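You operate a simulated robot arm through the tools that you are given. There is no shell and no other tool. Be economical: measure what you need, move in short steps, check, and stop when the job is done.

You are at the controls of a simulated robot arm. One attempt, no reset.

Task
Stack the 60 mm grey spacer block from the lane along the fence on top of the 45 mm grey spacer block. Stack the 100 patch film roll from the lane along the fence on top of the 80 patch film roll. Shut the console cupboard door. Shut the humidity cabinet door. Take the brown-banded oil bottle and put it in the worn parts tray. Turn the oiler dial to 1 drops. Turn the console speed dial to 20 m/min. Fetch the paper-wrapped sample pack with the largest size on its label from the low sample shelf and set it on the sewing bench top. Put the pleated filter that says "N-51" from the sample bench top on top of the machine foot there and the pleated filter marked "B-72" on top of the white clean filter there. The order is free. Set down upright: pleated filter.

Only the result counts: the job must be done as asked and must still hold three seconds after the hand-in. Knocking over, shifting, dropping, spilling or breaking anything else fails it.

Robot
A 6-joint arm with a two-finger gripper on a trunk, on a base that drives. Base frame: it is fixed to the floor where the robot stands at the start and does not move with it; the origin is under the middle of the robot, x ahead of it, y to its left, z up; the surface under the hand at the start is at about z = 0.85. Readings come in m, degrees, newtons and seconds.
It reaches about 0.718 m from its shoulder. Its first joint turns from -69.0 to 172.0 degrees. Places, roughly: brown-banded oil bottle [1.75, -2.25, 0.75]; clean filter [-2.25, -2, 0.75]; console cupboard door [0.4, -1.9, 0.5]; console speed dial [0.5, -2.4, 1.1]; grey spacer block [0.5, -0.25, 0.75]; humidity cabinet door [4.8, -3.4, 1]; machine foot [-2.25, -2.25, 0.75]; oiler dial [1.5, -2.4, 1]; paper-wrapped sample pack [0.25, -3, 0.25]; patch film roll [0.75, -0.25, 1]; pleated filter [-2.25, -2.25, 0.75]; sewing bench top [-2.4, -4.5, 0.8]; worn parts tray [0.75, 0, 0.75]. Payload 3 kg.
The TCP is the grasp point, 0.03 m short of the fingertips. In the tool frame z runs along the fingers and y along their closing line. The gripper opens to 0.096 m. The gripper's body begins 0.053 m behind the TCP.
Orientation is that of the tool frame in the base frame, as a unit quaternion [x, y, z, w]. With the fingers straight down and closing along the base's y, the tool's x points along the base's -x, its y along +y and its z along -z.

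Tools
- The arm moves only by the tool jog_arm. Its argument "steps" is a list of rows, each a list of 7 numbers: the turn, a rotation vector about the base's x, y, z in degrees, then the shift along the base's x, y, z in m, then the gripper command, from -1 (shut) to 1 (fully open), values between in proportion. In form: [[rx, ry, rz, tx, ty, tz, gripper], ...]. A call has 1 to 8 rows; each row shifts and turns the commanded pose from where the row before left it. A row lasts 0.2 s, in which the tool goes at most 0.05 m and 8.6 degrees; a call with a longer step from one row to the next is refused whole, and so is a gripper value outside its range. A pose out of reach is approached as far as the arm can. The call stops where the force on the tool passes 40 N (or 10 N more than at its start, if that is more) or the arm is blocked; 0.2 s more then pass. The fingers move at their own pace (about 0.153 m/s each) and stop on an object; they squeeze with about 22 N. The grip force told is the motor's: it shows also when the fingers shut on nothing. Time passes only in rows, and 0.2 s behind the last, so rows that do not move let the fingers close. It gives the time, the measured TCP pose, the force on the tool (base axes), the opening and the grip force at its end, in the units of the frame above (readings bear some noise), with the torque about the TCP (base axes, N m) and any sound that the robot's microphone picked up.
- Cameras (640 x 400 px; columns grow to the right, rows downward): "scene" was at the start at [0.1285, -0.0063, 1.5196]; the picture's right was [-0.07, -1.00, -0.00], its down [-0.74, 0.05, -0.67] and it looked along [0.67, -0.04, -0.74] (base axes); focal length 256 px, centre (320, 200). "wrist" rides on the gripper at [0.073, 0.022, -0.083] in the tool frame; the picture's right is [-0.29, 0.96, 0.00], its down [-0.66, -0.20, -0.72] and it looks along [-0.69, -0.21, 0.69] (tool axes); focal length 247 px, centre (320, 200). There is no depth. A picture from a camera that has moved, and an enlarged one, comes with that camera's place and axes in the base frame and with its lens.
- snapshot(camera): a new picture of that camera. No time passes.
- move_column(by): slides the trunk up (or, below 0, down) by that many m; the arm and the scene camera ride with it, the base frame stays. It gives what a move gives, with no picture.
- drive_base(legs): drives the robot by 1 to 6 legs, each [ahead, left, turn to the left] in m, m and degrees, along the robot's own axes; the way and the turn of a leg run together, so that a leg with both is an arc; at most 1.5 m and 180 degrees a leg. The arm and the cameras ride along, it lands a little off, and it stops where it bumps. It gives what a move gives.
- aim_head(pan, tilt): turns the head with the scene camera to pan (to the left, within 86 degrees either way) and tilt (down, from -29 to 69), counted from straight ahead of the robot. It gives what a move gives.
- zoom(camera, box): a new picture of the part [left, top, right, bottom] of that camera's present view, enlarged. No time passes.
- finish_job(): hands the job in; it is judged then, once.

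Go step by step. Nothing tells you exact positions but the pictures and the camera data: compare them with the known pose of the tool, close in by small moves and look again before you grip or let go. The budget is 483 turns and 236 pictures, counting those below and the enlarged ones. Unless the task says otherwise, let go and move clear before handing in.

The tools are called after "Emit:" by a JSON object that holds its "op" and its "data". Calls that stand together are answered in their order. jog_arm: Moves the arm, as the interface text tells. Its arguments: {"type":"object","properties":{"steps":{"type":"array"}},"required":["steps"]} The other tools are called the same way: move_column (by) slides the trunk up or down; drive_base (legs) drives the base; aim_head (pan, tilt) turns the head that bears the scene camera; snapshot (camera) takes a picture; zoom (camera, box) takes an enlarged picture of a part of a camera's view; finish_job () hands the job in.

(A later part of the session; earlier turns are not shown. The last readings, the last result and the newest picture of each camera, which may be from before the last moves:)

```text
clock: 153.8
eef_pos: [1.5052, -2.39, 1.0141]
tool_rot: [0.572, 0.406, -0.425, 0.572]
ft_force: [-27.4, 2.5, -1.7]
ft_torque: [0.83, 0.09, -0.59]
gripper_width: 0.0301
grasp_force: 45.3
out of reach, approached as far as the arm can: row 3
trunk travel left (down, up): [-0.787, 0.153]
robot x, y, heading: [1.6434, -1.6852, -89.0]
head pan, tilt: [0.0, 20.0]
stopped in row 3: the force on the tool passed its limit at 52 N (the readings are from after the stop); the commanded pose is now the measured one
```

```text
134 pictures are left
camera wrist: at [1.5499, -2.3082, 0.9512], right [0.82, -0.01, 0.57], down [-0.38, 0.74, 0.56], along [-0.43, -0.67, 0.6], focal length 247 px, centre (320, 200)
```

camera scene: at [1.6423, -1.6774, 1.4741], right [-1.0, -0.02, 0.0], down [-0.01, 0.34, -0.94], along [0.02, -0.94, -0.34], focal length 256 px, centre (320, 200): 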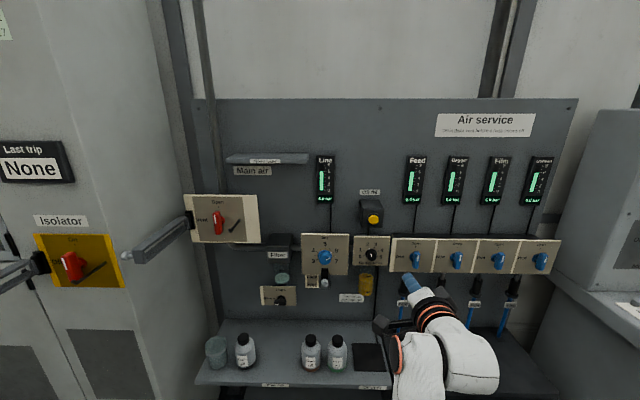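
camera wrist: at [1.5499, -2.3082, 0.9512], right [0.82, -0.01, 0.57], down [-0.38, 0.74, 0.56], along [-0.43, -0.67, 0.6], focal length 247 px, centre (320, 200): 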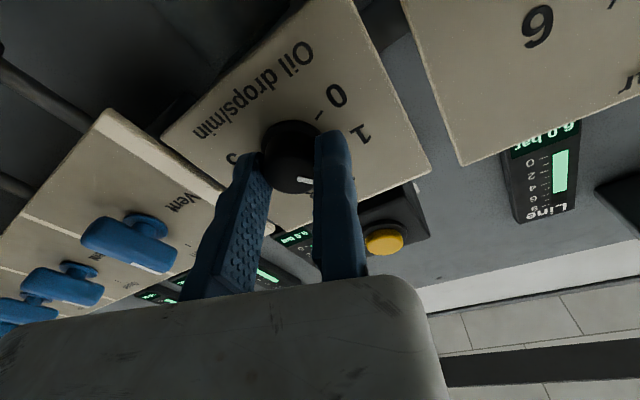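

The arm is near its reach limit. I release, pull the hand back, drive closer and grip again.

Emit:
{"op": "jog_arm", "data": {"steps": [[0, 0, 0, 0, 0, 0, 0.25], [0, 0, 0, 0, 0, 0, 0.25], [0, 0, 0, 0.004, 0.01, 0.001, 0.25], [0, 0, 0, 0.003, 0.03, 0, 0.25], [0, 0, 0, 0, 0.04, 0, 0.25], [0, 0, 0, 0, 0, 0, 0.25]]}}

Emit:
{"op": "drive_base", "data": {"legs": [[0.07, 0, 0]]}}

Emit:
{"op": "snapshot", "data": {"camera": "wrist"}}

```text
clock: 155.2
eef_pos: [1.5171, -2.3143, 1.0211]
tool_rot: [0.567, 0.409, -0.43, 0.571]
ft_force: [0.0, 0.5, 0.3]
ft_torque: [-0.03, -0.01, 0.01]
gripper_width: 0.0603
grasp_force: 0.1
out of reach, approached as far as the arm can: row 5
trunk travel left (down, up): [-0.787, 0.153]
robot x, y, heading: [1.6455, -1.688, -88.4]
head pan, tilt: [0.0, 20.0]
```

```text
clock: 156.2
eef_pos: [1.5181, -2.3838, 1.0186]
tool_rot: [0.568, 0.409, -0.43, 0.57]
ft_force: [-0.2, 0.0, 0.0]
ft_torque: [0.01, -0.01, 0.01]
gripper_width: 0.06
grasp_force: 0.1
trunk travel left (down, up): [-0.787, 0.153]
robot x, y, heading: [1.6443, -1.7529, -88.6]
head pan, tilt: [0.0, 20.0]
```

```text
133 pictures are left
camera wrist: at [1.5629, -2.3004, 0.9544], right [0.83, -0.01, 0.56], down [-0.37, 0.74, 0.56], along [-0.42, -0.67, 0.61], focal length 247 px, centre (320, 200)
```

wrist: 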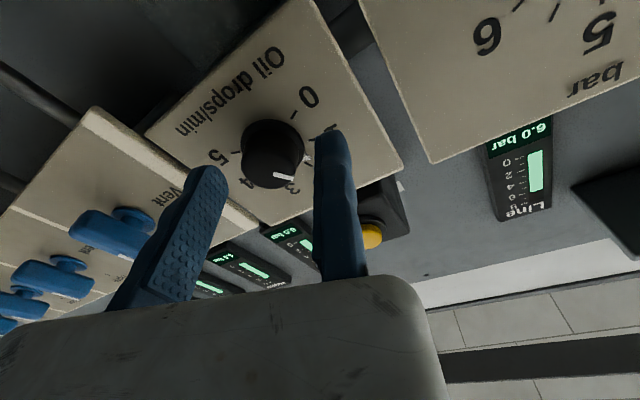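

Emit:
{"op": "jog_arm", "data": {"steps": [[0, 0, 0, -0.01, -0.007, -0.003, 0.25], [0, 0, 0, 0, 0, 0, 0.25], [0, 0, 0, 0, 0, 0, -1], [0, 0, 0, 0, 0, 0, -1], [0, 0, 0, 0, 0, 0, -1]]}}

Emit:
{"op": "snapshot", "data": {"camera": "wrist"}}

```text
clock: 157.4
eef_pos: [1.5056, -2.3891, 1.0153]
tool_rot: [0.57, 0.409, -0.43, 0.569]
ft_force: [-10.8, 1.8, -4.8]
ft_torque: [0.21, -0.04, -0.65]
gripper_width: 0.0304
grasp_force: 44.8
trunk travel left (down, up): [-0.787, 0.153]
robot x, y, heading: [1.6451, -1.7572, -88.8]
head pan, tilt: [0.0, 20.0]
```

```text
132 pictures are left
camera wrist: at [1.5492, -2.3072, 0.9508], right [0.83, -0.01, 0.56], down [-0.37, 0.74, 0.56], along [-0.42, -0.67, 0.61], focal length 247 px, centre (320, 200)
```

wrist: 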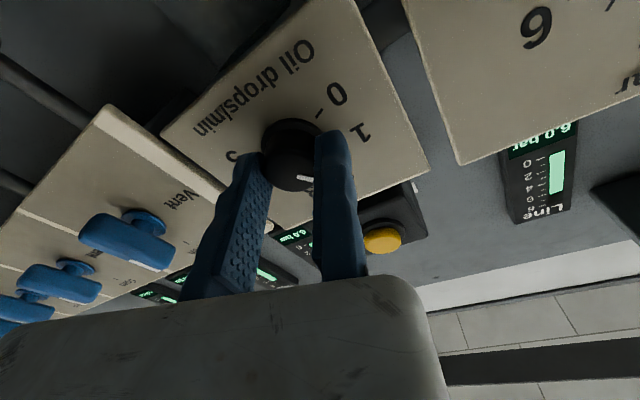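

Emit:
{"op": "jog_arm", "data": {"steps": [[0, 7, 0, 0.0004, 0, -0.0018, -1], [0, 7, 0, 0.0002, 0, -0.0019, -1], [0, 7, 0, 0.0, 0, -0.0019, -1], [0, 7, 0, -0.0002, 0, -0.0019, -1], [0, 0, 0, 0, 0, 0, -1]]}}

Emit:
{"op": "snapshot", "data": {"camera": "wrist"}}

Emit:
{"op": "zoom", "data": {"camera": "scene", "box": [300, 200, 440, 320]}}

```text
clock: 158.6
eef_pos: [1.5044, -2.3891, 1.0082]
tool_rot: [-0.448, -0.535, 0.554, -0.454]
ft_force: [-17.3, 7.4, -10.0]
ft_torque: [0.57, -0.21, -0.59]
gripper_width: 0.0307
grasp_force: 44.9
trunk travel left (down, up): [-0.787, 0.153]
robot x, y, heading: [1.6474, -1.7523, -89.1]
head pan, tilt: [0.0, 20.0]
```

```text
131 pictures are left
camera wrist: at [1.5131, -2.3071, 0.9294], right [0.99, -0.01, 0.11], down [-0.07, 0.74, 0.67], along [-0.09, -0.67, 0.74], focal length 247 px, centre (320, 200)
```

wrist: 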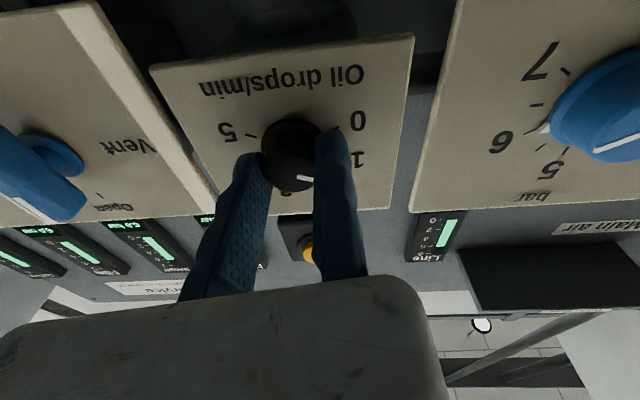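

```text
3.33 times, centred on (370, 260) of scene
camera zoom: at [1.6406, -1.8978, 1.461], right [-1.0, -0.02, -0.01], down [0.0, 0.34, -0.94], along [0.02, -0.94, -0.34], focal length 852 px, centre (153, 0)
```

zoom: 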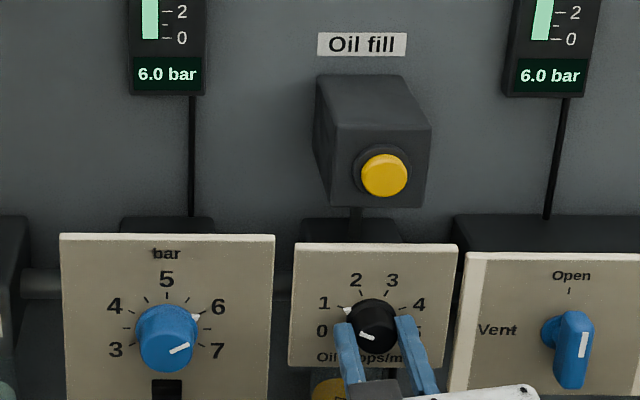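

Emit:
{"op": "jog_arm", "data": {"steps": [[0, 0, 0, 0, 0, 0, 0.25], [0, 0, 0, 0, 0, 0, 0.25], [0, 0, 0, 0.003, 0.01, 0.0, 0.25], [0, 0, 0, 0.002, 0.03, 0, 0.25], [0, 0, 0, 0, 0.03, 0, 0.25], [0, 0, 0, 0, 0, 0, 0.25]]}}

Emit:
{"op": "zoom", "data": {"camera": "scene", "box": [330, 240, 410, 300]}}

Emit:
{"op": "snapshot", "data": {"camera": "wrist"}}

```text
clock: 160.0
eef_pos: [1.5094, -2.3227, 0.9966]
tool_rot: [-0.43, -0.543, 0.571, -0.441]
ft_force: [0.8, -0.6, -0.4]
ft_torque: [0.0, -0.02, -0.03]
gripper_width: 0.0598
grasp_force: 0.0
out of reach, approached as far as the arm can: row 5
trunk travel left (down, up): [-0.787, 0.153]
robot x, y, heading: [1.6409, -1.7492, -88.8]
head pan, tilt: [0.0, 20.0]
```

```text
6.67 times, centred on (370, 270) of scene
camera zoom: at [1.6482, -1.8983, 1.461], right [-1.0, -0.02, 0.0], down [-0.01, 0.34, -0.94], along [0.02, -0.94, -0.34], focal length 1703 px, centre (-13, -267)
```

zoom: 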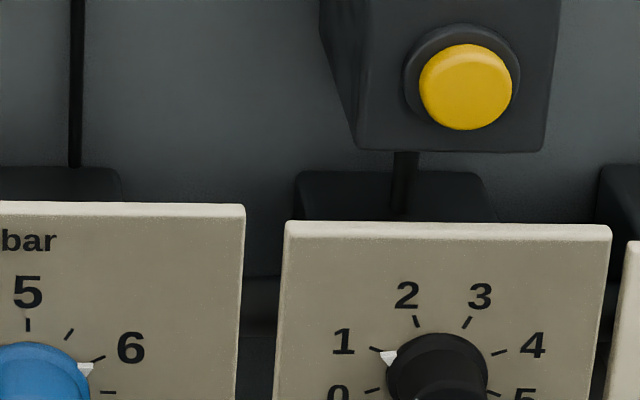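

```text
128 pictures are left
camera wrist: at [1.5135, -2.2421, 0.9176], right [1.0, -0.01, 0.06], down [-0.03, 0.75, 0.66], along [-0.05, -0.66, 0.75], focal length 247 px, centre (320, 200)
```

wrist: 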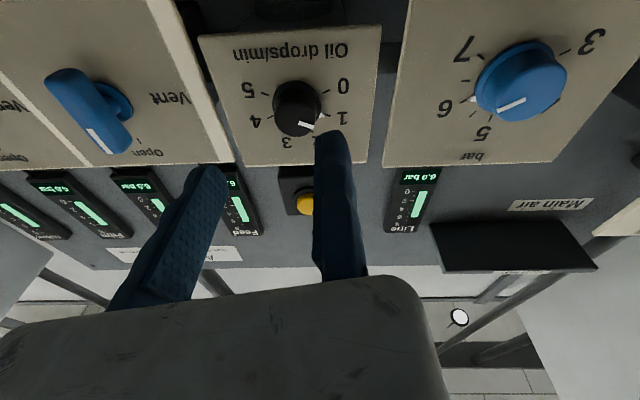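

The oiler pointer stands on 1. Next the brown-banded (gear oil) bottle at about (1.68, -2.21). I back off and turn the tool to point down.

Emit:
{"op": "drive_base", "data": {"legs": [[-0.3, 0, 0]]}}

Emit:
{"op": "move_column", "data": {"by": 0.12}}

Emit:
{"op": "jog_arm", "data": {"steps": [[0, -7, 0, 0, 0, 0, 0.1], [0, -7, 0, 0, 0, 0, 0.1], [8, 0, 0, 0, 0, -0.01, 0.1], [8, 0, 0, 0, 0, -0.01, 0.1], [8, 0, 0, 0, 0, -0.01, 0.1], [8, 0, 0, 0, 0, -0.01, 0.1], [8, 0, 0, 0, 0, -0.01, 0.1], [8, 0, 0, 0, 0, -0.01, 0.1]]}}

Emit:
{"op": "jog_arm", "data": {"steps": [[8, 0, 0, 0, 0, -0.01, 0.1], [8, 0, 0, 0, 0, -0.01, 0.1], [8, 0, 0, 0, 0, -0.01, 0.1], [8, 0, 0, 0, 0, -0.01, 0.1], [8, 0, 0, 0, 0, -0.01, 0.1], [0, 0, 0, 0, 0, 0, 0.1]]}}

```text
clock: 162.0
eef_pos: [1.5033, -2.0171, 0.9911]
tool_rot: [-0.432, -0.547, 0.567, -0.44]
ft_force: [0.4, 0.0, 0.2]
ft_torque: [-0.01, 0.0, 0.03]
gripper_width: 0.06
grasp_force: 0.0
trunk travel left (down, up): [-0.787, 0.153]
robot x, y, heading: [1.6401, -1.4483, -88.6]
head pan, tilt: [0.0, 20.0]
```

```text
clock: 163.5
eef_pos: [1.504, -2.0176, 1.1102]
tool_rot: [-0.431, -0.548, 0.566, -0.44]
ft_force: [0.9, -0.9, -0.2]
ft_torque: [0.05, -0.03, 0.0]
gripper_width: 0.0599
grasp_force: 0.0
trunk travel left (down, up): [-0.907, 0.033]
robot x, y, heading: [1.639, -1.451, -88.3]
head pan, tilt: [0.0, 20.0]
```

```text
clock: 164.6
eef_pos: [1.4621, -2.0164, 1.0818]
tool_rot: [0.546, 0.589, -0.466, 0.372]
ft_force: [-0.4, -1.2, 0.0]
ft_torque: [0.0, -0.01, 0.01]
gripper_width: 0.0525
grasp_force: 0.1
out of reach, approached as far as the arm can: row 3
trunk travel left (down, up): [-0.907, 0.033]
robot x, y, heading: [1.6354, -1.4494, -88.5]
head pan, tilt: [0.0, 20.0]
stopped in row 5: the arm was blocked; the commanded pose is now the measured one
```

```text
clock: 166.0
eef_pos: [1.4629, -2.0141, 1.0332]
tool_rot: [0.641, 0.712, -0.235, 0.164]
ft_force: [-0.4, 1.1, 0.5]
ft_torque: [0.02, -0.02, 0.03]
gripper_width: 0.0526
grasp_force: 0.2
trunk travel left (down, up): [-0.907, 0.033]
robot x, y, heading: [1.641, -1.4525, -88.4]
head pan, tilt: [0.0, 20.0]
```

Emit:
{"op": "jog_arm", "data": {"steps": [[0, -3.6, -1.9, 0, 0, 0, 0.1], [0, -3.5, -1.9, 0, 0, 0.0, 0.1], [0, 0, 0, 0, 0, 0, 0.1]]}}

Emit:
{"op": "drive_base", "data": {"legs": [[0, 0.22, 0]]}}

Emit:
{"op": "aim_head", "data": {"pan": 0, "tilt": 40}}

Emit:
{"op": "snapshot", "data": {"camera": "scene"}}

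Emit:
{"op": "snapshot", "data": {"camera": "wrist"}}

```text
clock: 166.8
eef_pos: [1.4634, -2.0163, 1.0325]
tool_rot: [0.678, 0.679, -0.2, 0.199]
ft_force: [0.5, 0.0, -0.4]
ft_torque: [-0.02, 0.01, 0.0]
gripper_width: 0.0531
grasp_force: 0.0
trunk travel left (down, up): [-0.907, 0.033]
robot x, y, heading: [1.6354, -1.4557, -88.5]
head pan, tilt: [0.0, 20.0]
```

```text
clock: 168.5
eef_pos: [1.6728, -2.0094, 1.0322]
tool_rot: [0.679, 0.678, -0.201, 0.2]
ft_force: [0.7, -0.1, 1.1]
ft_torque: [0.0, -0.01, 0.03]
gripper_width: 0.0527
grasp_force: 0.0
trunk travel left (down, up): [-0.907, 0.033]
robot x, y, heading: [1.8458, -1.4456, -88.9]
head pan, tilt: [0.0, 20.0]
```

```text
clock: 169.3
eef_pos: [1.6729, -2.0092, 1.0323]
tool_rot: [0.679, 0.677, -0.201, 0.199]
ft_force: [-0.2, 0.0, 0.2]
ft_torque: [-0.02, 0.0, 0.01]
gripper_width: 0.0529
grasp_force: 0.0
trunk travel left (down, up): [-0.907, 0.033]
robot x, y, heading: [1.8483, -1.445, -89.0]
head pan, tilt: [0.0, 40.0]
```

```text
127 pictures are left
camera scene: at [1.8519, -1.5809, 1.5497], right [-1.0, -0.02, 0.0], down [-0.01, 0.64, -0.77], along [0.02, -0.77, -0.64], focal length 256 px, centre (320, 200)
```

scene: 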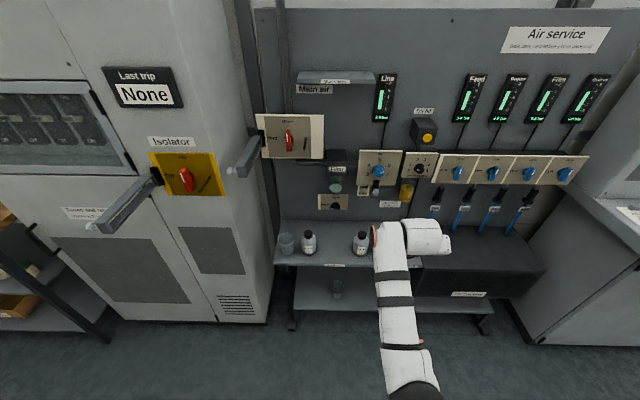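

```text
126 pictures are left
camera wrist: at [1.695, -1.9014, 1.0622], right [0.96, -0.25, 0.16], down [-0.2, -0.16, 0.97], along [-0.22, -0.95, -0.2], focal length 247 px, centre (320, 200)
```

wrist: 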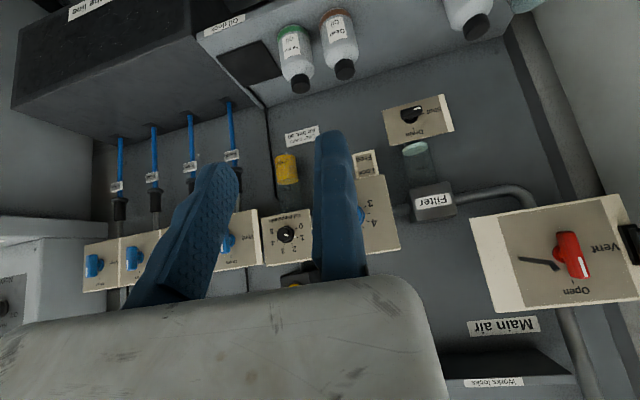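

Emit:
{"op": "zoom", "data": {"camera": "scene", "box": [270, 200, 420, 290]}}

Emit:
{"op": "zoom", "data": {"camera": "wrist", "box": [240, 0, 400, 120]}}

```text
4.27 times, centred on (345, 245) of scene
camera zoom: at [1.8519, -1.5809, 1.5497], right [-1.0, -0.02, 0.0], down [-0.01, 0.64, -0.77], along [0.02, -0.77, -0.64], focal length 1090 px, centre (213, 8)
```

zoom: 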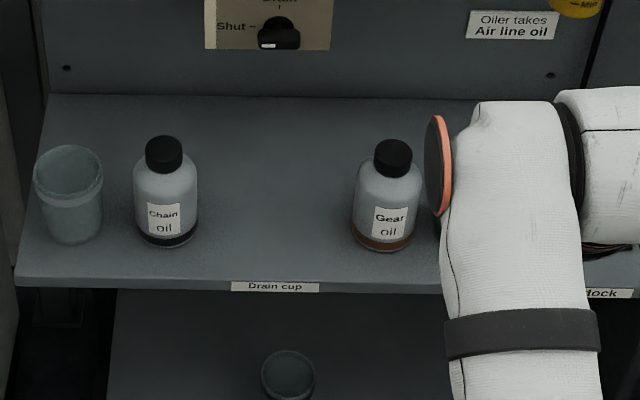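

```text
3.33 times, centred on (320, 60) of wrist
camera zoom: at [1.695, -1.9014, 1.0622], right [0.96, -0.25, 0.16], down [-0.2, -0.16, 0.97], along [-0.22, -0.95, -0.2], focal length 823 px, centre (320, 667)
```

zoom: 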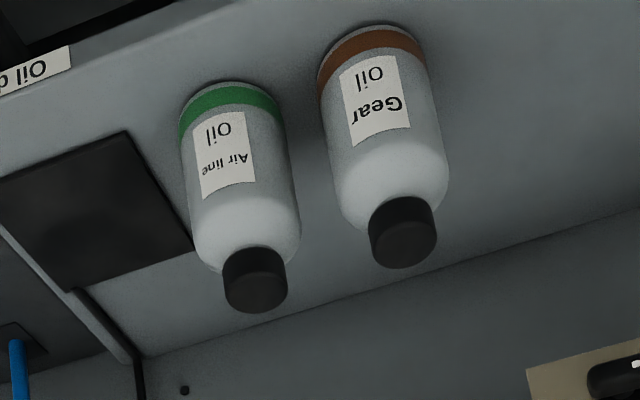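

Triangulating, the gear-oil bottle stands at (1.686, -2.362) with cap top at z≈0.71. I lower the trunk and line up with its cap.

Emit:
{"op": "move_column", "data": {"by": -0.32}}

Emit:
{"op": "drive_base", "data": {"legs": [[0, 0.038, 0], [0.15, 0, 0]]}}

Emit:
{"op": "snapshot", "data": {"camera": "wrist"}}

```text
clock: 172.5
eef_pos: [1.672, -2.0094, 0.7125]
tool_rot: [0.679, 0.678, -0.2, 0.199]
ft_force: [0.1, -0.4, 0.1]
ft_torque: [0.01, -0.01, 0.01]
gripper_width: 0.0529
grasp_force: 0.1
trunk travel left (down, up): [-0.587, 0.353]
robot x, y, heading: [1.847, -1.4423, -88.6]
head pan, tilt: [0.0, 40.0]
```

```text
clock: 174.3
eef_pos: [1.7141, -2.16, 0.7116]
tool_rot: [0.679, 0.677, -0.201, 0.199]
ft_force: [-0.9, 1.0, 0.2]
ft_torque: [-0.03, 0.0, 0.03]
gripper_width: 0.0528
grasp_force: 0.1
trunk travel left (down, up): [-0.587, 0.353]
robot x, y, heading: [1.8909, -1.5962, -88.7]
head pan, tilt: [0.0, 40.0]
```

```text
123 pictures are left
camera wrist: at [1.7361, -2.0523, 0.7418], right [0.96, -0.25, 0.16], down [-0.2, -0.16, 0.97], along [-0.22, -0.95, -0.2], focal length 247 px, centre (320, 200)
```

wrist: 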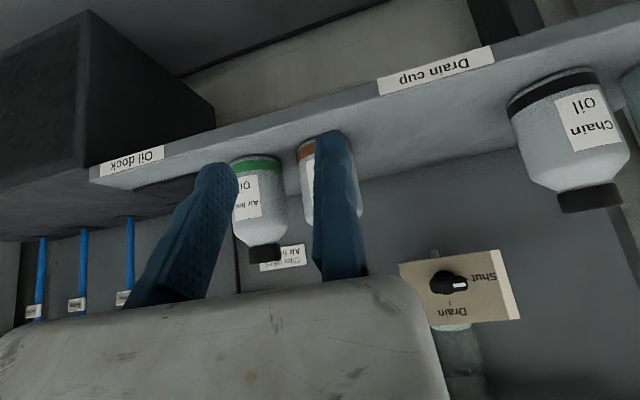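

Emit:
{"op": "drive_base", "data": {"legs": [[0.13, 0, 0]]}}

Emit:
{"op": "snapshot", "data": {"camera": "wrist"}}

Emit:
{"op": "snapshot", "data": {"camera": "scene"}}

```text
clock: 175.6
eef_pos: [1.7157, -2.2895, 0.7111]
tool_rot: [0.679, 0.677, -0.201, 0.199]
ft_force: [-0.1, -1.1, -0.1]
ft_torque: [0.04, 0.0, -0.02]
gripper_width: 0.0525
grasp_force: 0.0
trunk travel left (down, up): [-0.587, 0.353]
robot x, y, heading: [1.8926, -1.7235, -88.8]
head pan, tilt: [0.0, 40.0]
```

```text
122 pictures are left
camera wrist: at [1.7382, -2.1812, 0.7417], right [0.96, -0.25, 0.16], down [-0.2, -0.16, 0.97], along [-0.22, -0.95, -0.2], focal length 247 px, centre (320, 200)
```

wrist: 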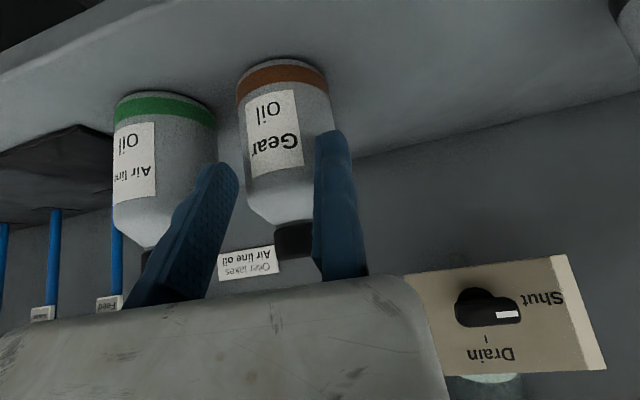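

```text
121 pictures are left
camera scene: at [1.8958, -1.8615, 1.2295], right [-1.0, -0.02, 0.0], down [-0.01, 0.64, -0.77], along [0.02, -0.77, -0.64], focal length 256 px, centre (320, 200)
```

scene: 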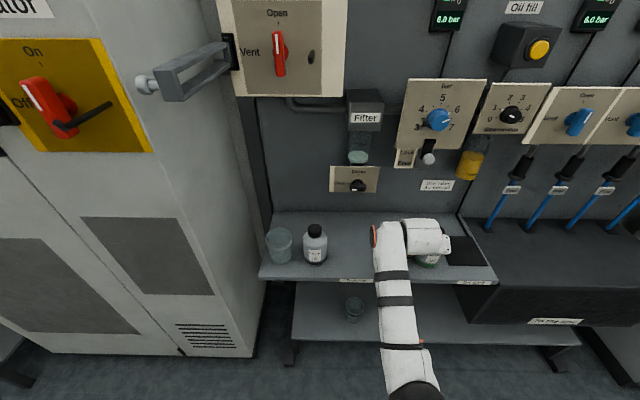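

Emit:
{"op": "move_column", "data": {"by": 0.03}}

Emit:
{"op": "jog_arm", "data": {"steps": [[0, 0, 0, -0.012, 0, 0, 0.15], [0, 0, 0, 0, 0, 0, 0.15]]}}

Emit:
{"op": "snapshot", "data": {"camera": "wrist"}}

```text
clock: 176.4
eef_pos: [1.7151, -2.2876, 0.7416]
tool_rot: [0.68, 0.676, -0.203, 0.199]
ft_force: [0.1, -0.5, 0.4]
ft_torque: [-0.01, 0.02, 0.01]
gripper_width: 0.0527
grasp_force: 0.0
trunk travel left (down, up): [-0.617, 0.323]
robot x, y, heading: [1.8909, -1.7252, -88.7]
head pan, tilt: [0.0, 40.0]
```

```text
clock: 177.0
eef_pos: [1.7025, -2.2882, 0.7426]
tool_rot: [0.679, 0.677, -0.201, 0.199]
ft_force: [0.4, -0.1, -0.3]
ft_torque: [0.02, 0.01, 0.0]
gripper_width: 0.0552
grasp_force: 0.2
trunk travel left (down, up): [-0.617, 0.323]
robot x, y, heading: [1.8911, -1.7266, -89.2]
head pan, tilt: [0.0, 40.0]
```

```text
120 pictures are left
camera wrist: at [1.7251, -2.1806, 0.7723], right [0.96, -0.25, 0.16], down [-0.2, -0.16, 0.97], along [-0.22, -0.95, -0.2], focal length 247 px, centre (320, 200)
```

wrist: 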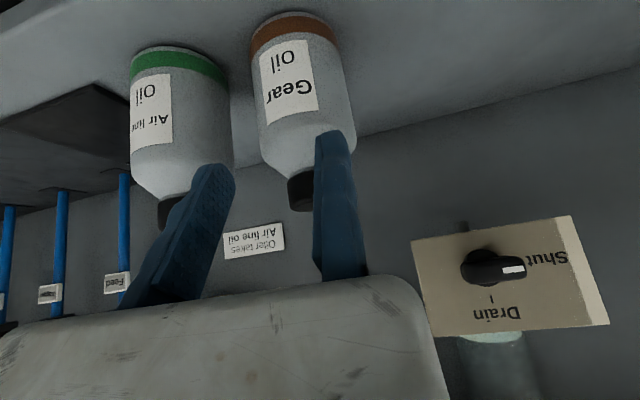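

Emit:
{"op": "jog_arm", "data": {"steps": [[0, 0, 0, 0, 0, 0.0075, 0.15], [0, 0, 0, 0, -0.01, 0, 0.15], [0, 0, 0, 0, -0.009, 0, 0.15], [0, 0, 0, 0, 0, 0, 0.15]]}}

Emit:
{"op": "snapshot", "data": {"camera": "wrist"}}

```text
clock: 178.0
eef_pos: [1.7039, -2.3075, 0.7501]
tool_rot: [0.679, 0.677, -0.201, 0.2]
ft_force: [0.1, 0.0, -0.7]
ft_torque: [0.01, -0.02, 0.01]
gripper_width: 0.0548
grasp_force: 0.0
trunk travel left (down, up): [-0.617, 0.323]
robot x, y, heading: [1.8956, -1.7223, -88.9]
head pan, tilt: [0.0, 40.0]
```

```text
119 pictures are left
camera wrist: at [1.7262, -2.199, 0.7802], right [0.95, -0.25, 0.16], down [-0.2, -0.16, 0.97], along [-0.22, -0.95, -0.2], focal length 247 px, centre (320, 200)
```

wrist: 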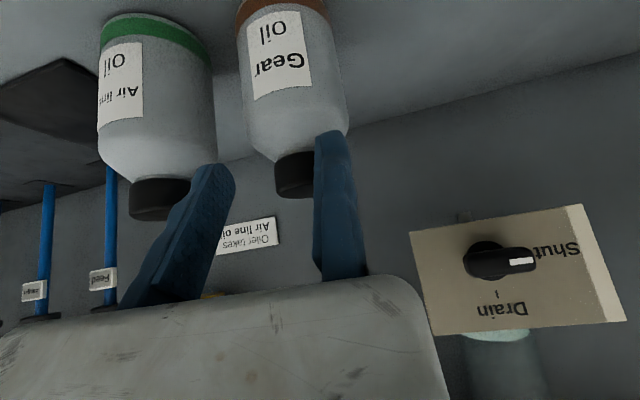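

Emit:
{"op": "jog_arm", "data": {"steps": [[0, 0, 0, 0, 0, 0, -1], [0, 0, 0, 0, 0, 0, -1], [0, 0, 0, 0, 0, 0, -1], [0, 0, 0, 0, 0, 0, -1]]}}

Emit:
{"op": "zoom", "data": {"camera": "wrist", "box": [160, 80, 400, 280]}}

```text
clock: 179.0
eef_pos: [1.7055, -2.3051, 0.7491]
tool_rot: [0.68, 0.676, -0.202, 0.199]
ft_force: [0.7, 0.3, 0.1]
ft_torque: [0.02, -0.02, -0.02]
gripper_width: 0.0
grasp_force: 22.2
trunk travel left (down, up): [-0.617, 0.323]
robot x, y, heading: [1.8961, -1.7255, -88.8]
head pan, tilt: [0.0, 40.0]
```

```text
2.00 times, centred on (280, 180) of wrist
camera zoom: at [1.7261, -2.199, 0.7801], right [0.96, -0.25, 0.16], down [-0.2, -0.16, 0.97], along [-0.22, -0.95, -0.2], focal length 494 px, centre (400, 240)
```

zoom: 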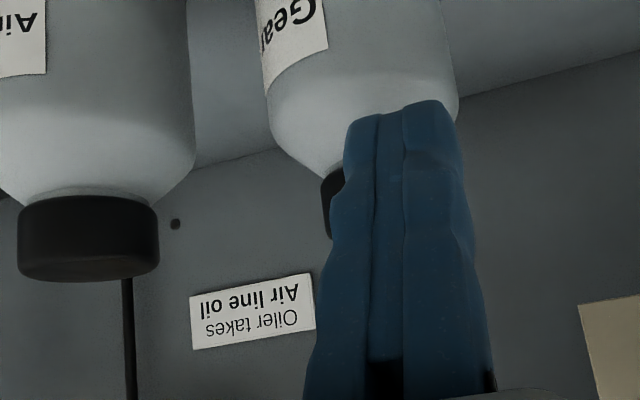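

The fingers closed in front of the cap; it is further back than judged. I open and go forward, then look again.

Emit:
{"op": "jog_arm", "data": {"steps": [[0, 0, 0, 0, 0.005, 0, 0.2], [0, 0, 0, 0, 0, 0, 0.2], [0, 0, 0, -0.006, -0.015, 0, 0.2], [0, 0, 0, 0, -0.02, 0, 0.2], [0, 0, 0, 0, 0, 0, 0.2]]}}

Emit:
{"op": "snapshot", "data": {"camera": "wrist"}}

```text
clock: 180.2
eef_pos: [1.6982, -2.3375, 0.7483]
tool_rot: [0.68, 0.677, -0.201, 0.199]
ft_force: [0.7, 0.0, 0.0]
ft_torque: [0.0, 0.0, -0.02]
gripper_width: 0.0578
grasp_force: 0.0
trunk travel left (down, up): [-0.617, 0.323]
robot x, y, heading: [1.8938, -1.7246, -89.0]
head pan, tilt: [0.0, 40.0]
```

```text
117 pictures are left
camera wrist: at [1.7206, -2.2302, 0.7786], right [0.95, -0.25, 0.16], down [-0.2, -0.16, 0.97], along [-0.22, -0.95, -0.2], focal length 247 px, centre (320, 200)
```

wrist: 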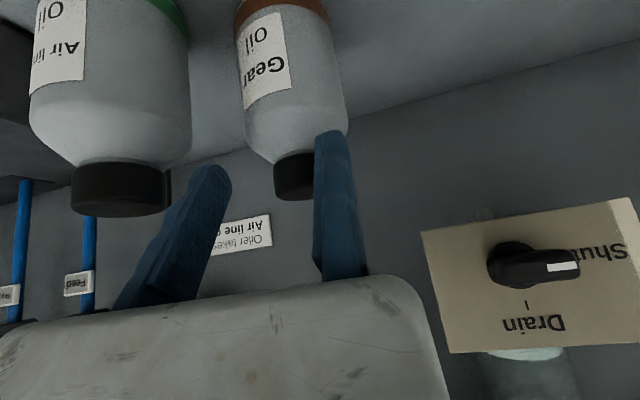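

The bottle has been nudged back a little but stands upright. The finger's lower edge met its shoulder, so I raise the hand before going on.

Emit:
{"op": "jog_arm", "data": {"steps": [[0, 0, 0, 0, 0.012, 0, 0.2], [0, 0, 0, 0, 0, 0.012, 0.2], [0, 0, 0, 0, 0, 0.01, 0.2], [0, 0, 0, 0, 0, 0, 0.2]]}}

Emit:
{"op": "snapshot", "data": {"camera": "wrist"}}

```text
clock: 181.2
eef_pos: [1.6995, -2.3259, 0.772]
tool_rot: [0.679, 0.677, -0.201, 0.199]
ft_force: [0.4, -0.5, -0.7]
ft_torque: [0.0, 0.05, 0.03]
gripper_width: 0.0575
grasp_force: 0.1
trunk travel left (down, up): [-0.617, 0.323]
robot x, y, heading: [1.8908, -1.7277, -89.0]
head pan, tilt: [0.0, 40.0]
```

```text
116 pictures are left
camera wrist: at [1.721, -2.2187, 0.8015], right [0.96, -0.25, 0.16], down [-0.2, -0.16, 0.97], along [-0.22, -0.95, -0.2], focal length 247 px, centre (320, 200)
```

wrist: 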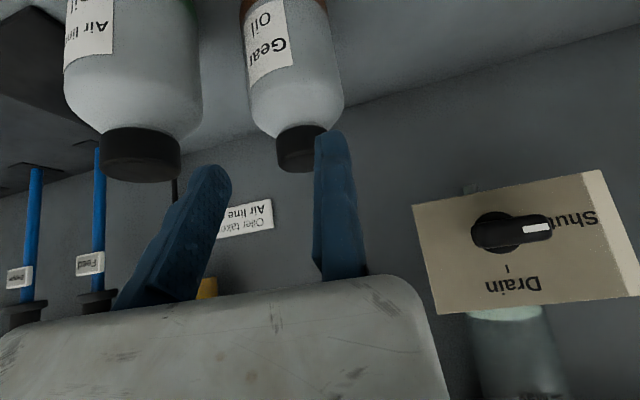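

Emit:
{"op": "jog_arm", "data": {"steps": [[0, 0, 0, -0.002, -0.014, 0, 0.2], [0, 0, 0, 0, -0.012, 0, 0.2], [0, 0, 0, 0, 0, -0.007, 0.2], [0, 0, 0, 0, 0, -0.006, 0.2], [0, 0, 0, 0, 0, 0, 0.2]]}}

Emit:
{"op": "snapshot", "data": {"camera": "wrist"}}

```text
clock: 182.4
eef_pos: [1.6963, -2.3503, 0.7574]
tool_rot: [0.68, 0.676, -0.202, 0.197]
ft_force: [0.5, 0.6, -0.9]
ft_torque: [0.01, 0.0, -0.03]
gripper_width: 0.0573
grasp_force: 0.0
trunk travel left (down, up): [-0.617, 0.323]
robot x, y, heading: [1.8943, -1.7261, -88.5]
head pan, tilt: [0.0, 40.0]
```

```text
115 pictures are left
camera wrist: at [1.7183, -2.243, 0.7885], right [0.96, -0.25, 0.16], down [-0.2, -0.16, 0.97], along [-0.22, -0.95, -0.2], focal length 247 px, centre (320, 200)
```

wrist: 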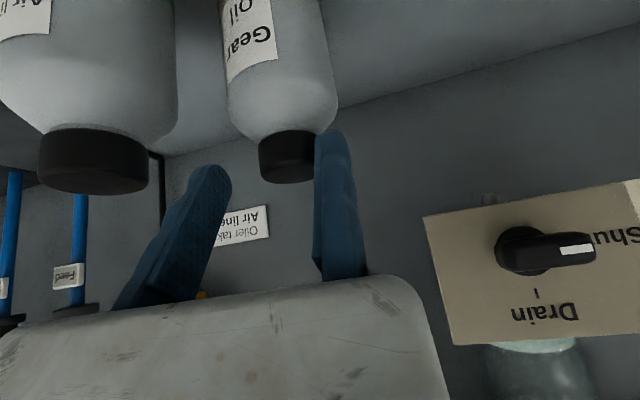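

Emit:
{"op": "jog_arm", "data": {"steps": [[0, 0, 0, 0, 0, 0, -1], [0, 0, 0, 0, 0, 0, -1], [0, 0, 0, 0, 0, 0, -1], [0, 0, 0, 0, 0, 0, -1]]}}

Emit:
{"op": "zoom", "data": {"camera": "wrist", "box": [160, 60, 400, 260]}}

```text
clock: 183.4
eef_pos: [1.6953, -2.3512, 0.7586]
tool_rot: [0.68, 0.676, -0.202, 0.198]
ft_force: [-0.3, -0.9, 0.3]
ft_torque: [-0.08, 0.06, -0.03]
gripper_width: 0.0365
grasp_force: 22.2
trunk travel left (down, up): [-0.617, 0.323]
robot x, y, heading: [1.8937, -1.7221, -88.5]
head pan, tilt: [0.0, 40.0]
```

```text
2.00 times, centred on (280, 160) of wrist
camera zoom: at [1.7179, -2.244, 0.7886], right [0.95, -0.25, 0.16], down [-0.2, -0.16, 0.97], along [-0.22, -0.95, -0.2], focal length 494 px, centre (400, 280)
```

zoom: 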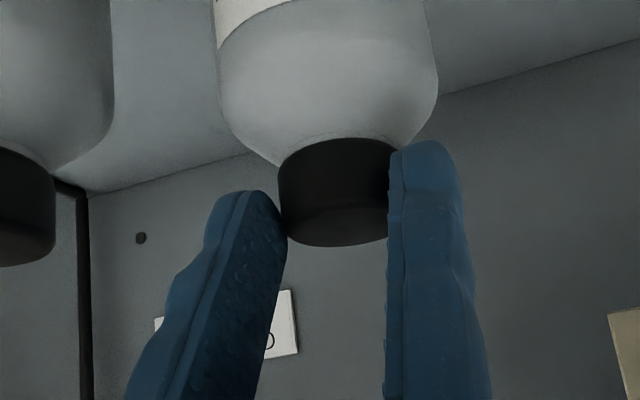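

Emit:
{"op": "move_column", "data": {"by": 0.02}}

Emit:
{"op": "zoom", "data": {"camera": "wrist", "box": [160, 0, 400, 200]}}

```text
clock: 184.0
eef_pos: [1.6954, -2.3517, 0.7774]
tool_rot: [0.679, 0.677, -0.2, 0.199]
ft_force: [-0.4, -0.1, -2.4]
ft_torque: [0.04, -0.04, 0.03]
gripper_width: 0.0367
grasp_force: 21.9
trunk travel left (down, up): [-0.637, 0.303]
robot x, y, heading: [1.8966, -1.7261, -88.8]
head pan, tilt: [0.0, 40.0]
```

```text
2.00 times, centred on (280, 100) of wrist
camera zoom: at [1.718, -2.2446, 0.808], right [0.95, -0.25, 0.16], down [-0.2, -0.16, 0.97], along [-0.22, -0.95, -0.21], focal length 494 px, centre (400, 400)
```

zoom: 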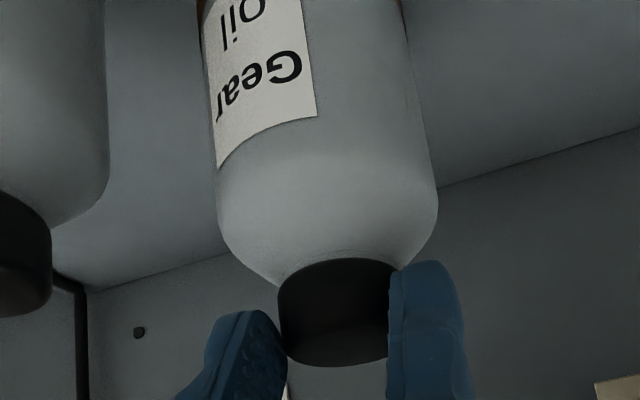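

The bottle is held. I raise it a bit more and back out.

Emit:
{"op": "move_column", "data": {"by": 0.05}}

Emit:
{"op": "drive_base", "data": {"legs": [[-0.45, 0, 0]]}}

Emit:
{"op": "move_column", "data": {"by": 0.25}}

Emit:
{"op": "snapshot", "data": {"camera": "wrist"}}

```text
clock: 184.9
eef_pos: [1.6952, -2.3517, 0.827]
tool_rot: [0.679, 0.677, -0.201, 0.199]
ft_force: [0.3, -0.6, -1.9]
ft_torque: [0.05, -0.04, 0.02]
gripper_width: 0.0364
grasp_force: 22.5
trunk travel left (down, up): [-0.687, 0.253]
robot x, y, heading: [1.8932, -1.7217, -88.8]
head pan, tilt: [0.0, 40.0]
```

```text
clock: 187.7
eef_pos: [1.6859, -1.9026, 0.828]
tool_rot: [0.681, 0.676, -0.201, 0.198]
ft_force: [-0.6, -0.5, -2.6]
ft_torque: [0.01, -0.07, 0.02]
gripper_width: 0.0362
grasp_force: 22.2
trunk travel left (down, up): [-0.687, 0.253]
robot x, y, heading: [1.884, -1.2769, -89.0]
head pan, tilt: [0.0, 40.0]
```

```text
clock: 190.2
eef_pos: [1.6854, -1.9015, 1.0776]
tool_rot: [0.681, 0.676, -0.201, 0.198]
ft_force: [-0.3, 0.0, -2.9]
ft_torque: [0.05, -0.03, -0.02]
gripper_width: 0.0363
grasp_force: 22.3
trunk travel left (down, up): [-0.937, 0.003]
robot x, y, heading: [1.8833, -1.2756, -88.8]
head pan, tilt: [0.0, 40.0]
```

```text
112 pictures are left
camera wrist: at [1.7078, -1.795, 1.1081], right [0.95, -0.25, 0.16], down [-0.2, -0.16, 0.97], along [-0.22, -0.95, -0.21], focal length 247 px, centre (320, 200)
```

wrist: 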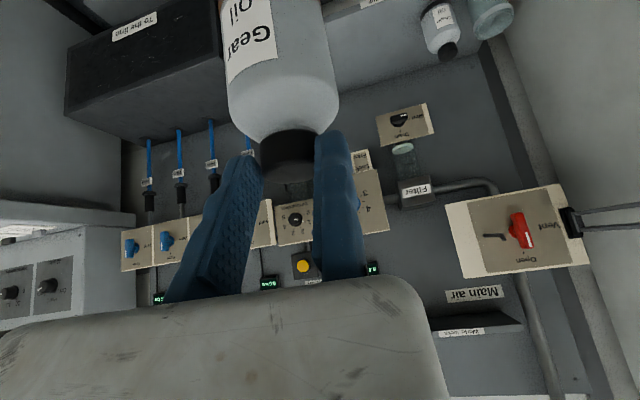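

I drive the bottle around to the front of the cutting table: back, right along the aisle, turn, then left.

Emit:
{"op": "drive_base", "data": {"legs": [[-0.15, 0, -1], [0, -1.3, 0], [0, -1.23, 0]]}}

Emit:
{"op": "drive_base", "data": {"legs": [[0, 0, 90], [0, 1.3, 0]]}}

Emit:
{"op": "aim_head", "data": {"pan": 0, "tilt": 40}}

Emit:
{"op": "snapshot", "data": {"camera": "scene"}}

```text
clock: 203.5
eef_pos: [-0.8423, -1.7915, 1.0771]
tool_rot: [0.688, 0.668, -0.205, 0.196]
ft_force: [-0.7, 0.4, -2.1]
ft_torque: [0.03, 0.0, -0.04]
gripper_width: 0.0364
grasp_force: 21.8
trunk travel left (down, up): [-0.937, 0.003]
robot x, y, heading: [-0.6286, -1.1695, -90.3]
head pan, tilt: [0.0, 40.0]
```

```text
clock: 213.8
eef_pos: [0.0477, -0.108, 1.0777]
tool_rot: [0.037, 0.959, -0.012, 0.282]
ft_force: [-0.8, 0.4, -2.3]
ft_torque: [0.05, 0.02, -0.05]
gripper_width: 0.0364
grasp_force: 22.0
trunk travel left (down, up): [-0.937, 0.003]
robot x, y, heading: [-0.5627, 0.132, -3.0]
head pan, tilt: [0.0, 40.0]
```

```text
clock: 214.4
eef_pos: [0.0469, -0.1077, 1.0772]
tool_rot: [0.037, 0.959, -0.011, 0.282]
ft_force: [0.3, -0.3, -2.1]
ft_torque: [0.05, 0.02, 0.0]
gripper_width: 0.0363
grasp_force: 21.7
trunk travel left (down, up): [-0.937, 0.003]
robot x, y, heading: [-0.5648, 0.1321, -2.9]
head pan, tilt: [0.0, 40.0]
```

```text
111 pictures are left
camera scene: at [-0.4287, 0.1263, 1.5796], right [-0.05, -1.0, 0.0], down [-0.64, 0.03, -0.77], along [0.76, -0.04, -0.64], focal length 256 px, centre (320, 200)
```

scene: 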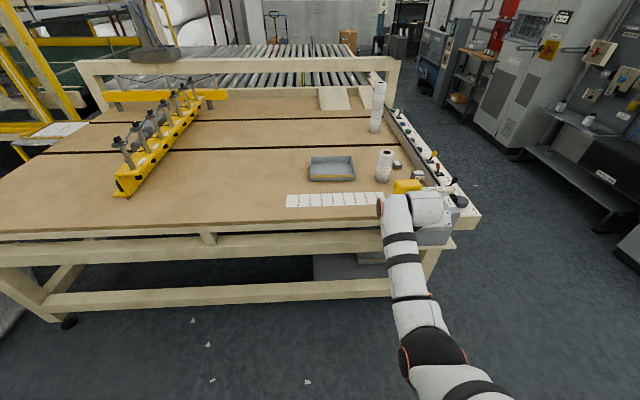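

Emit:
{"op": "drive_base", "data": {"legs": [[0, 0, 3], [0, 0.11, 0], [0.4, 0, 0]]}}

Emit:
{"op": "aim_head", "data": {"pan": -10, "tilt": 45}}

Emit:
{"op": "snapshot", "data": {"camera": "scene"}}

Emit:
{"op": "snapshot", "data": {"camera": "wrist"}}

```text
clock: 218.1
eef_pos: [0.4558, 0.0343, 1.078]
tool_rot: [0.012, 0.959, -0.004, 0.283]
ft_force: [0.1, 0.3, -2.5]
ft_torque: [0.07, 0.07, 0.0]
gripper_width: 0.0364
grasp_force: 21.9
trunk travel left (down, up): [-0.937, 0.003]
robot x, y, heading: [-0.1671, 0.2465, -0.1]
head pan, tilt: [0.0, 40.0]
```

```text
clock: 218.8
eef_pos: [0.4571, 0.0335, 1.0768]
tool_rot: [0.012, 0.959, -0.004, 0.283]
ft_force: [-0.7, 0.3, -1.9]
ft_torque: [0.04, 0.07, 0.0]
gripper_width: 0.0361
grasp_force: 22.1
trunk travel left (down, up): [-0.937, 0.003]
robot x, y, heading: [-0.1682, 0.2489, 0.2]
head pan, tilt: [-10.0, 45.0]
```

```text
110 pictures are left
camera scene: at [-0.036, 0.2283, 1.5723], right [-0.17, -0.99, 0.0], down [-0.7, 0.12, -0.71], along [0.7, -0.12, -0.71], focal length 256 px, centre (320, 200)
```

scene: 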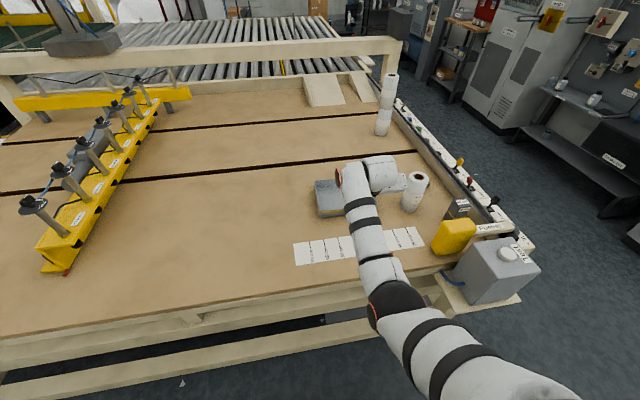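

```text
109 pictures are left
camera wrist: at [0.3493, 0.0598, 1.1079], right [0.27, 0.95, 0.16], down [0.16, -0.2, 0.97], along [0.95, -0.24, -0.21], focal length 247 px, centre (320, 200)
```

wrist: 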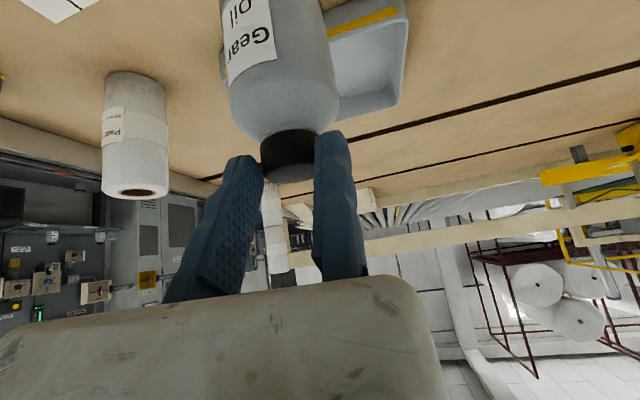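

Emit:
{"op": "drive_base", "data": {"legs": [[0.19, 0, 0]]}}

Emit:
{"op": "snapshot", "data": {"camera": "wrist"}}

Emit:
{"op": "snapshot", "data": {"camera": "scene"}}

```text
clock: 220.3
eef_pos: [0.6482, 0.0351, 1.0795]
tool_rot: [0.01, 0.959, -0.003, 0.283]
ft_force: [0.1, 0.0, -2.9]
ft_torque: [0.02, 0.04, -0.02]
gripper_width: 0.0364
grasp_force: 21.9
trunk travel left (down, up): [-0.937, 0.003]
robot x, y, heading: [0.0282, 0.2473, 0.1]
head pan, tilt: [-10.0, 45.0]
```

```text
108 pictures are left
camera wrist: at [0.5408, 0.0605, 1.109], right [0.27, 0.95, 0.16], down [0.16, -0.2, 0.97], along [0.95, -0.24, -0.2], focal length 247 px, centre (320, 200)
```

wrist: 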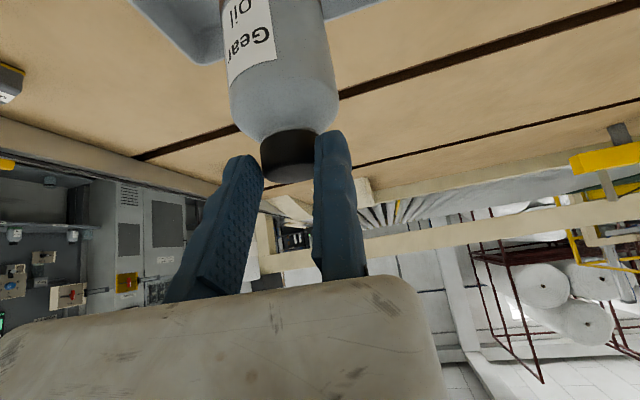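

```text
107 pictures are left
camera scene: at [0.1543, 0.2288, 1.5725], right [-0.17, -0.99, 0.0], down [-0.7, 0.12, -0.71], along [0.7, -0.12, -0.71], focal length 256 px, centre (320, 200)
```

scene: 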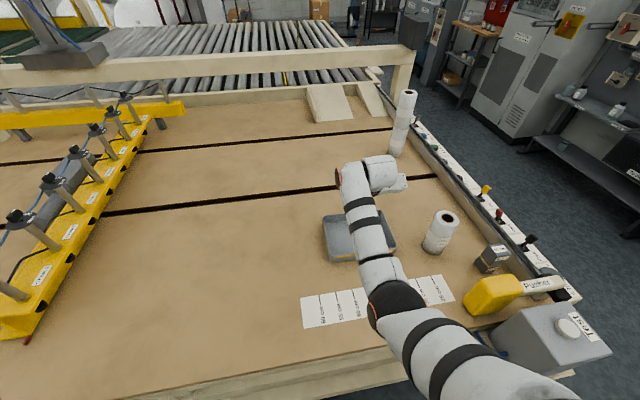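

Emit:
{"op": "move_column", "data": {"by": -0.05}}

Emit:
{"op": "move_column", "data": {"by": -0.01}}

Emit:
{"op": "jog_arm", "data": {"steps": [[0, 0, 0, 0, 0, -0.003, -1], [0, 0, 0, 0, 0, -0.003, -1], [0, 0, 0, 0, 0, 0, -1]]}}

```text
clock: 221.3
eef_pos: [0.6493, 0.0345, 1.0289]
tool_rot: [0.011, 0.959, -0.004, 0.282]
ft_force: [-0.2, -0.5, -3.2]
ft_torque: [0.06, 0.07, 0.02]
gripper_width: 0.036
grasp_force: 21.9
trunk travel left (down, up): [-0.887, 0.053]
robot x, y, heading: [0.0279, 0.2428, 0.1]
head pan, tilt: [-10.0, 45.0]
```

```text
clock: 221.8
eef_pos: [0.6499, 0.0344, 1.0175]
tool_rot: [0.011, 0.959, -0.005, 0.282]
ft_force: [0.0, 0.0, -1.7]
ft_torque: [0.06, 0.06, 0.01]
gripper_width: 0.0361
grasp_force: 22.1
trunk travel left (down, up): [-0.877, 0.063]
robot x, y, heading: [0.0249, 0.2444, 0.2]
head pan, tilt: [-10.0, 45.0]
```

```text
clock: 222.7
eef_pos: [0.6515, 0.0351, 1.0113]
tool_rot: [0.011, 0.959, -0.005, 0.282]
ft_force: [0.2, -0.1, -2.5]
ft_torque: [0.03, 0.05, 0.0]
gripper_width: 0.0361
grasp_force: 22.6
trunk travel left (down, up): [-0.877, 0.063]
robot x, y, heading: [0.0277, 0.2434, 0.1]
head pan, tilt: [-10.0, 45.0]
```

Emit:
{"op": "jog_arm", "data": {"steps": [[0, 0, 0, 0, 0, -0.003, -1], [0, 0, 0, 0, 0, -0.003, -1], [0, 0, 0, 0, 0, 0, -1]]}}

Emit:
{"op": "jog_arm", "data": {"steps": [[0, 0, 0, 0, 0, -0.003, -1], [0, 0, 0, 0, 0, -0.003, -1], [0, 0, 0, 0, 0, 0, -1]]}}

Emit:
{"op": "snapshot", "data": {"camera": "wrist"}}

```text
clock: 223.4
eef_pos: [0.6505, 0.0334, 1.0051]
tool_rot: [0.011, 0.959, -0.004, 0.282]
ft_force: [-0.2, 0.5, -2.5]
ft_torque: [0.01, 0.04, 0.01]
gripper_width: 0.0365
grasp_force: 22.0
trunk travel left (down, up): [-0.877, 0.063]
robot x, y, heading: [0.0273, 0.246, 0.0]
head pan, tilt: [-10.0, 45.0]
```

```text
clock: 224.2
eef_pos: [0.65, 0.0342, 0.9993]
tool_rot: [0.011, 0.959, -0.003, 0.282]
ft_force: [0.9, 0.4, -2.2]
ft_torque: [0.02, 0.09, 0.01]
gripper_width: 0.0365
grasp_force: 22.4
trunk travel left (down, up): [-0.877, 0.063]
robot x, y, heading: [0.0277, 0.2459, 0.2]
head pan, tilt: [-10.0, 45.0]
```

```text
106 pictures are left
camera wrist: at [0.5431, 0.0605, 1.0303], right [0.27, 0.95, 0.16], down [0.16, -0.2, 0.97], along [0.95, -0.24, -0.21], focal length 247 px, centre (320, 200)
```

wrist: 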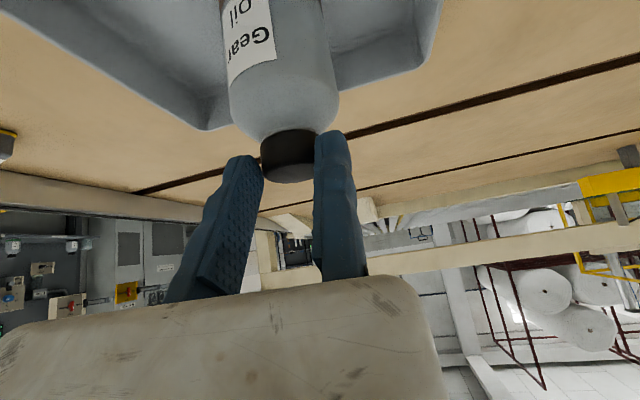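

Emit:
{"op": "jog_arm", "data": {"steps": [[0, 0, 0, 0, 0, -0.003, -1], [0, 0, 0, 0, 0, -0.003, -1], [0, 0, 0, 0, 0, -0.003, -1], [0, 0, 0, 0, 0, 0, -1]]}}

Emit:
{"op": "jog_arm", "data": {"steps": [[0, 0, 0, 0, 0, -0.003, -1], [0, 0, 0, 0, 0, -0.003, -1], [0, 0, 0, 0, 0, -0.003, -1], [0, 0, 0, 0, 0, 0, -1]]}}

Emit:
{"op": "jog_arm", "data": {"steps": [[0, 0, 0, 0, 0, -0.003, -1], [0, 0, 0, 0, 0, -0.003, -1], [0, 0, 0, 0, 0, -0.003, -1], [0, 0, 0, 0, 0, 0, -1]]}}

```text
clock: 225.2
eef_pos: [0.6493, 0.0349, 0.9932]
tool_rot: [0.011, 0.959, -0.004, 0.284]
ft_force: [0.4, -0.3, 3.4]
ft_torque: [0.05, -0.17, 0.0]
gripper_width: 0.0363
grasp_force: 22.3
trunk travel left (down, up): [-0.877, 0.063]
robot x, y, heading: [0.0254, 0.243, 0.4]
head pan, tilt: [-10.0, 45.0]
```

```text
clock: 226.2
eef_pos: [0.6475, 0.0342, 0.9848]
tool_rot: [0.012, 0.958, -0.006, 0.285]
ft_force: [2.8, -0.2, 16.8]
ft_torque: [-0.31, -0.46, 0.01]
gripper_width: 0.0362
grasp_force: 22.3
trunk travel left (down, up): [-0.877, 0.063]
robot x, y, heading: [0.0291, 0.2459, -0.0]
head pan, tilt: [-10.0, 45.0]
```

```text
clock: 227.2
eef_pos: [0.6483, 0.0346, 0.9785]
tool_rot: [0.01, 0.958, -0.005, 0.286]
ft_force: [1.5, 0.0, 24.5]
ft_torque: [-0.2, -0.16, 0.02]
gripper_width: 0.0363
grasp_force: 22.3
trunk travel left (down, up): [-0.877, 0.063]
robot x, y, heading: [0.0289, 0.2433, 0.3]
head pan, tilt: [-10.0, 45.0]
```

Contact was made; the bottle stands in the tray. I open and retreat.

Emit:
{"op": "jog_arm", "data": {"steps": [[0, 0, 0, 0, 0, 0.008, -1], [0, 0, 0, 0, 0, 0, 0.3], [0, 0, 0, 0, 0, 0, 0.3], [0, 0, 0, 0, 0.006, 0, 0.3], [0, 0, 0, -0.012, 0, 0.018, 0.3], [0, 0, 0, -0.02, 0, 0.025, 0.3], [0, 0, 0, -0.02, 0, 0.025, 0.3], [0, 0, 0, 0, 0, 0, 0.3]]}}

Emit:
{"op": "snapshot", "data": {"camera": "wrist"}}

```text
clock: 229.1
eef_pos: [0.5942, 0.0386, 1.0492]
tool_rot: [0.011, 0.959, -0.004, 0.282]
ft_force: [0.0, 0.1, -0.3]
ft_torque: [0.01, -0.03, 0.03]
gripper_width: 0.0627
grasp_force: 0.1
trunk travel left (down, up): [-0.877, 0.063]
robot x, y, heading: [0.0248, 0.2423, 0.0]
head pan, tilt: [-10.0, 45.0]
```

```text
105 pictures are left
camera wrist: at [0.4874, 0.0652, 1.0803], right [0.27, 0.95, 0.16], down [0.16, -0.2, 0.97], along [0.95, -0.24, -0.21], focal length 247 px, centre (320, 200)
```

wrist: 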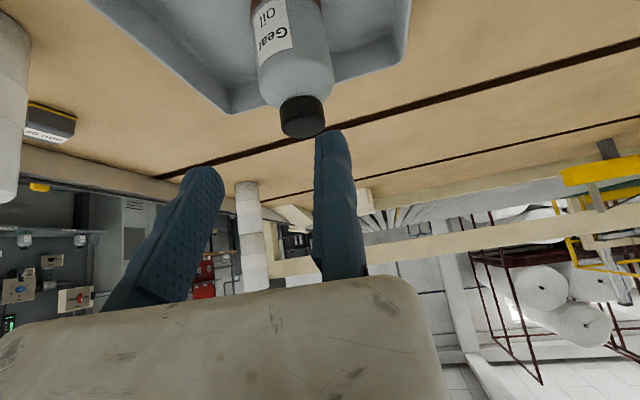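

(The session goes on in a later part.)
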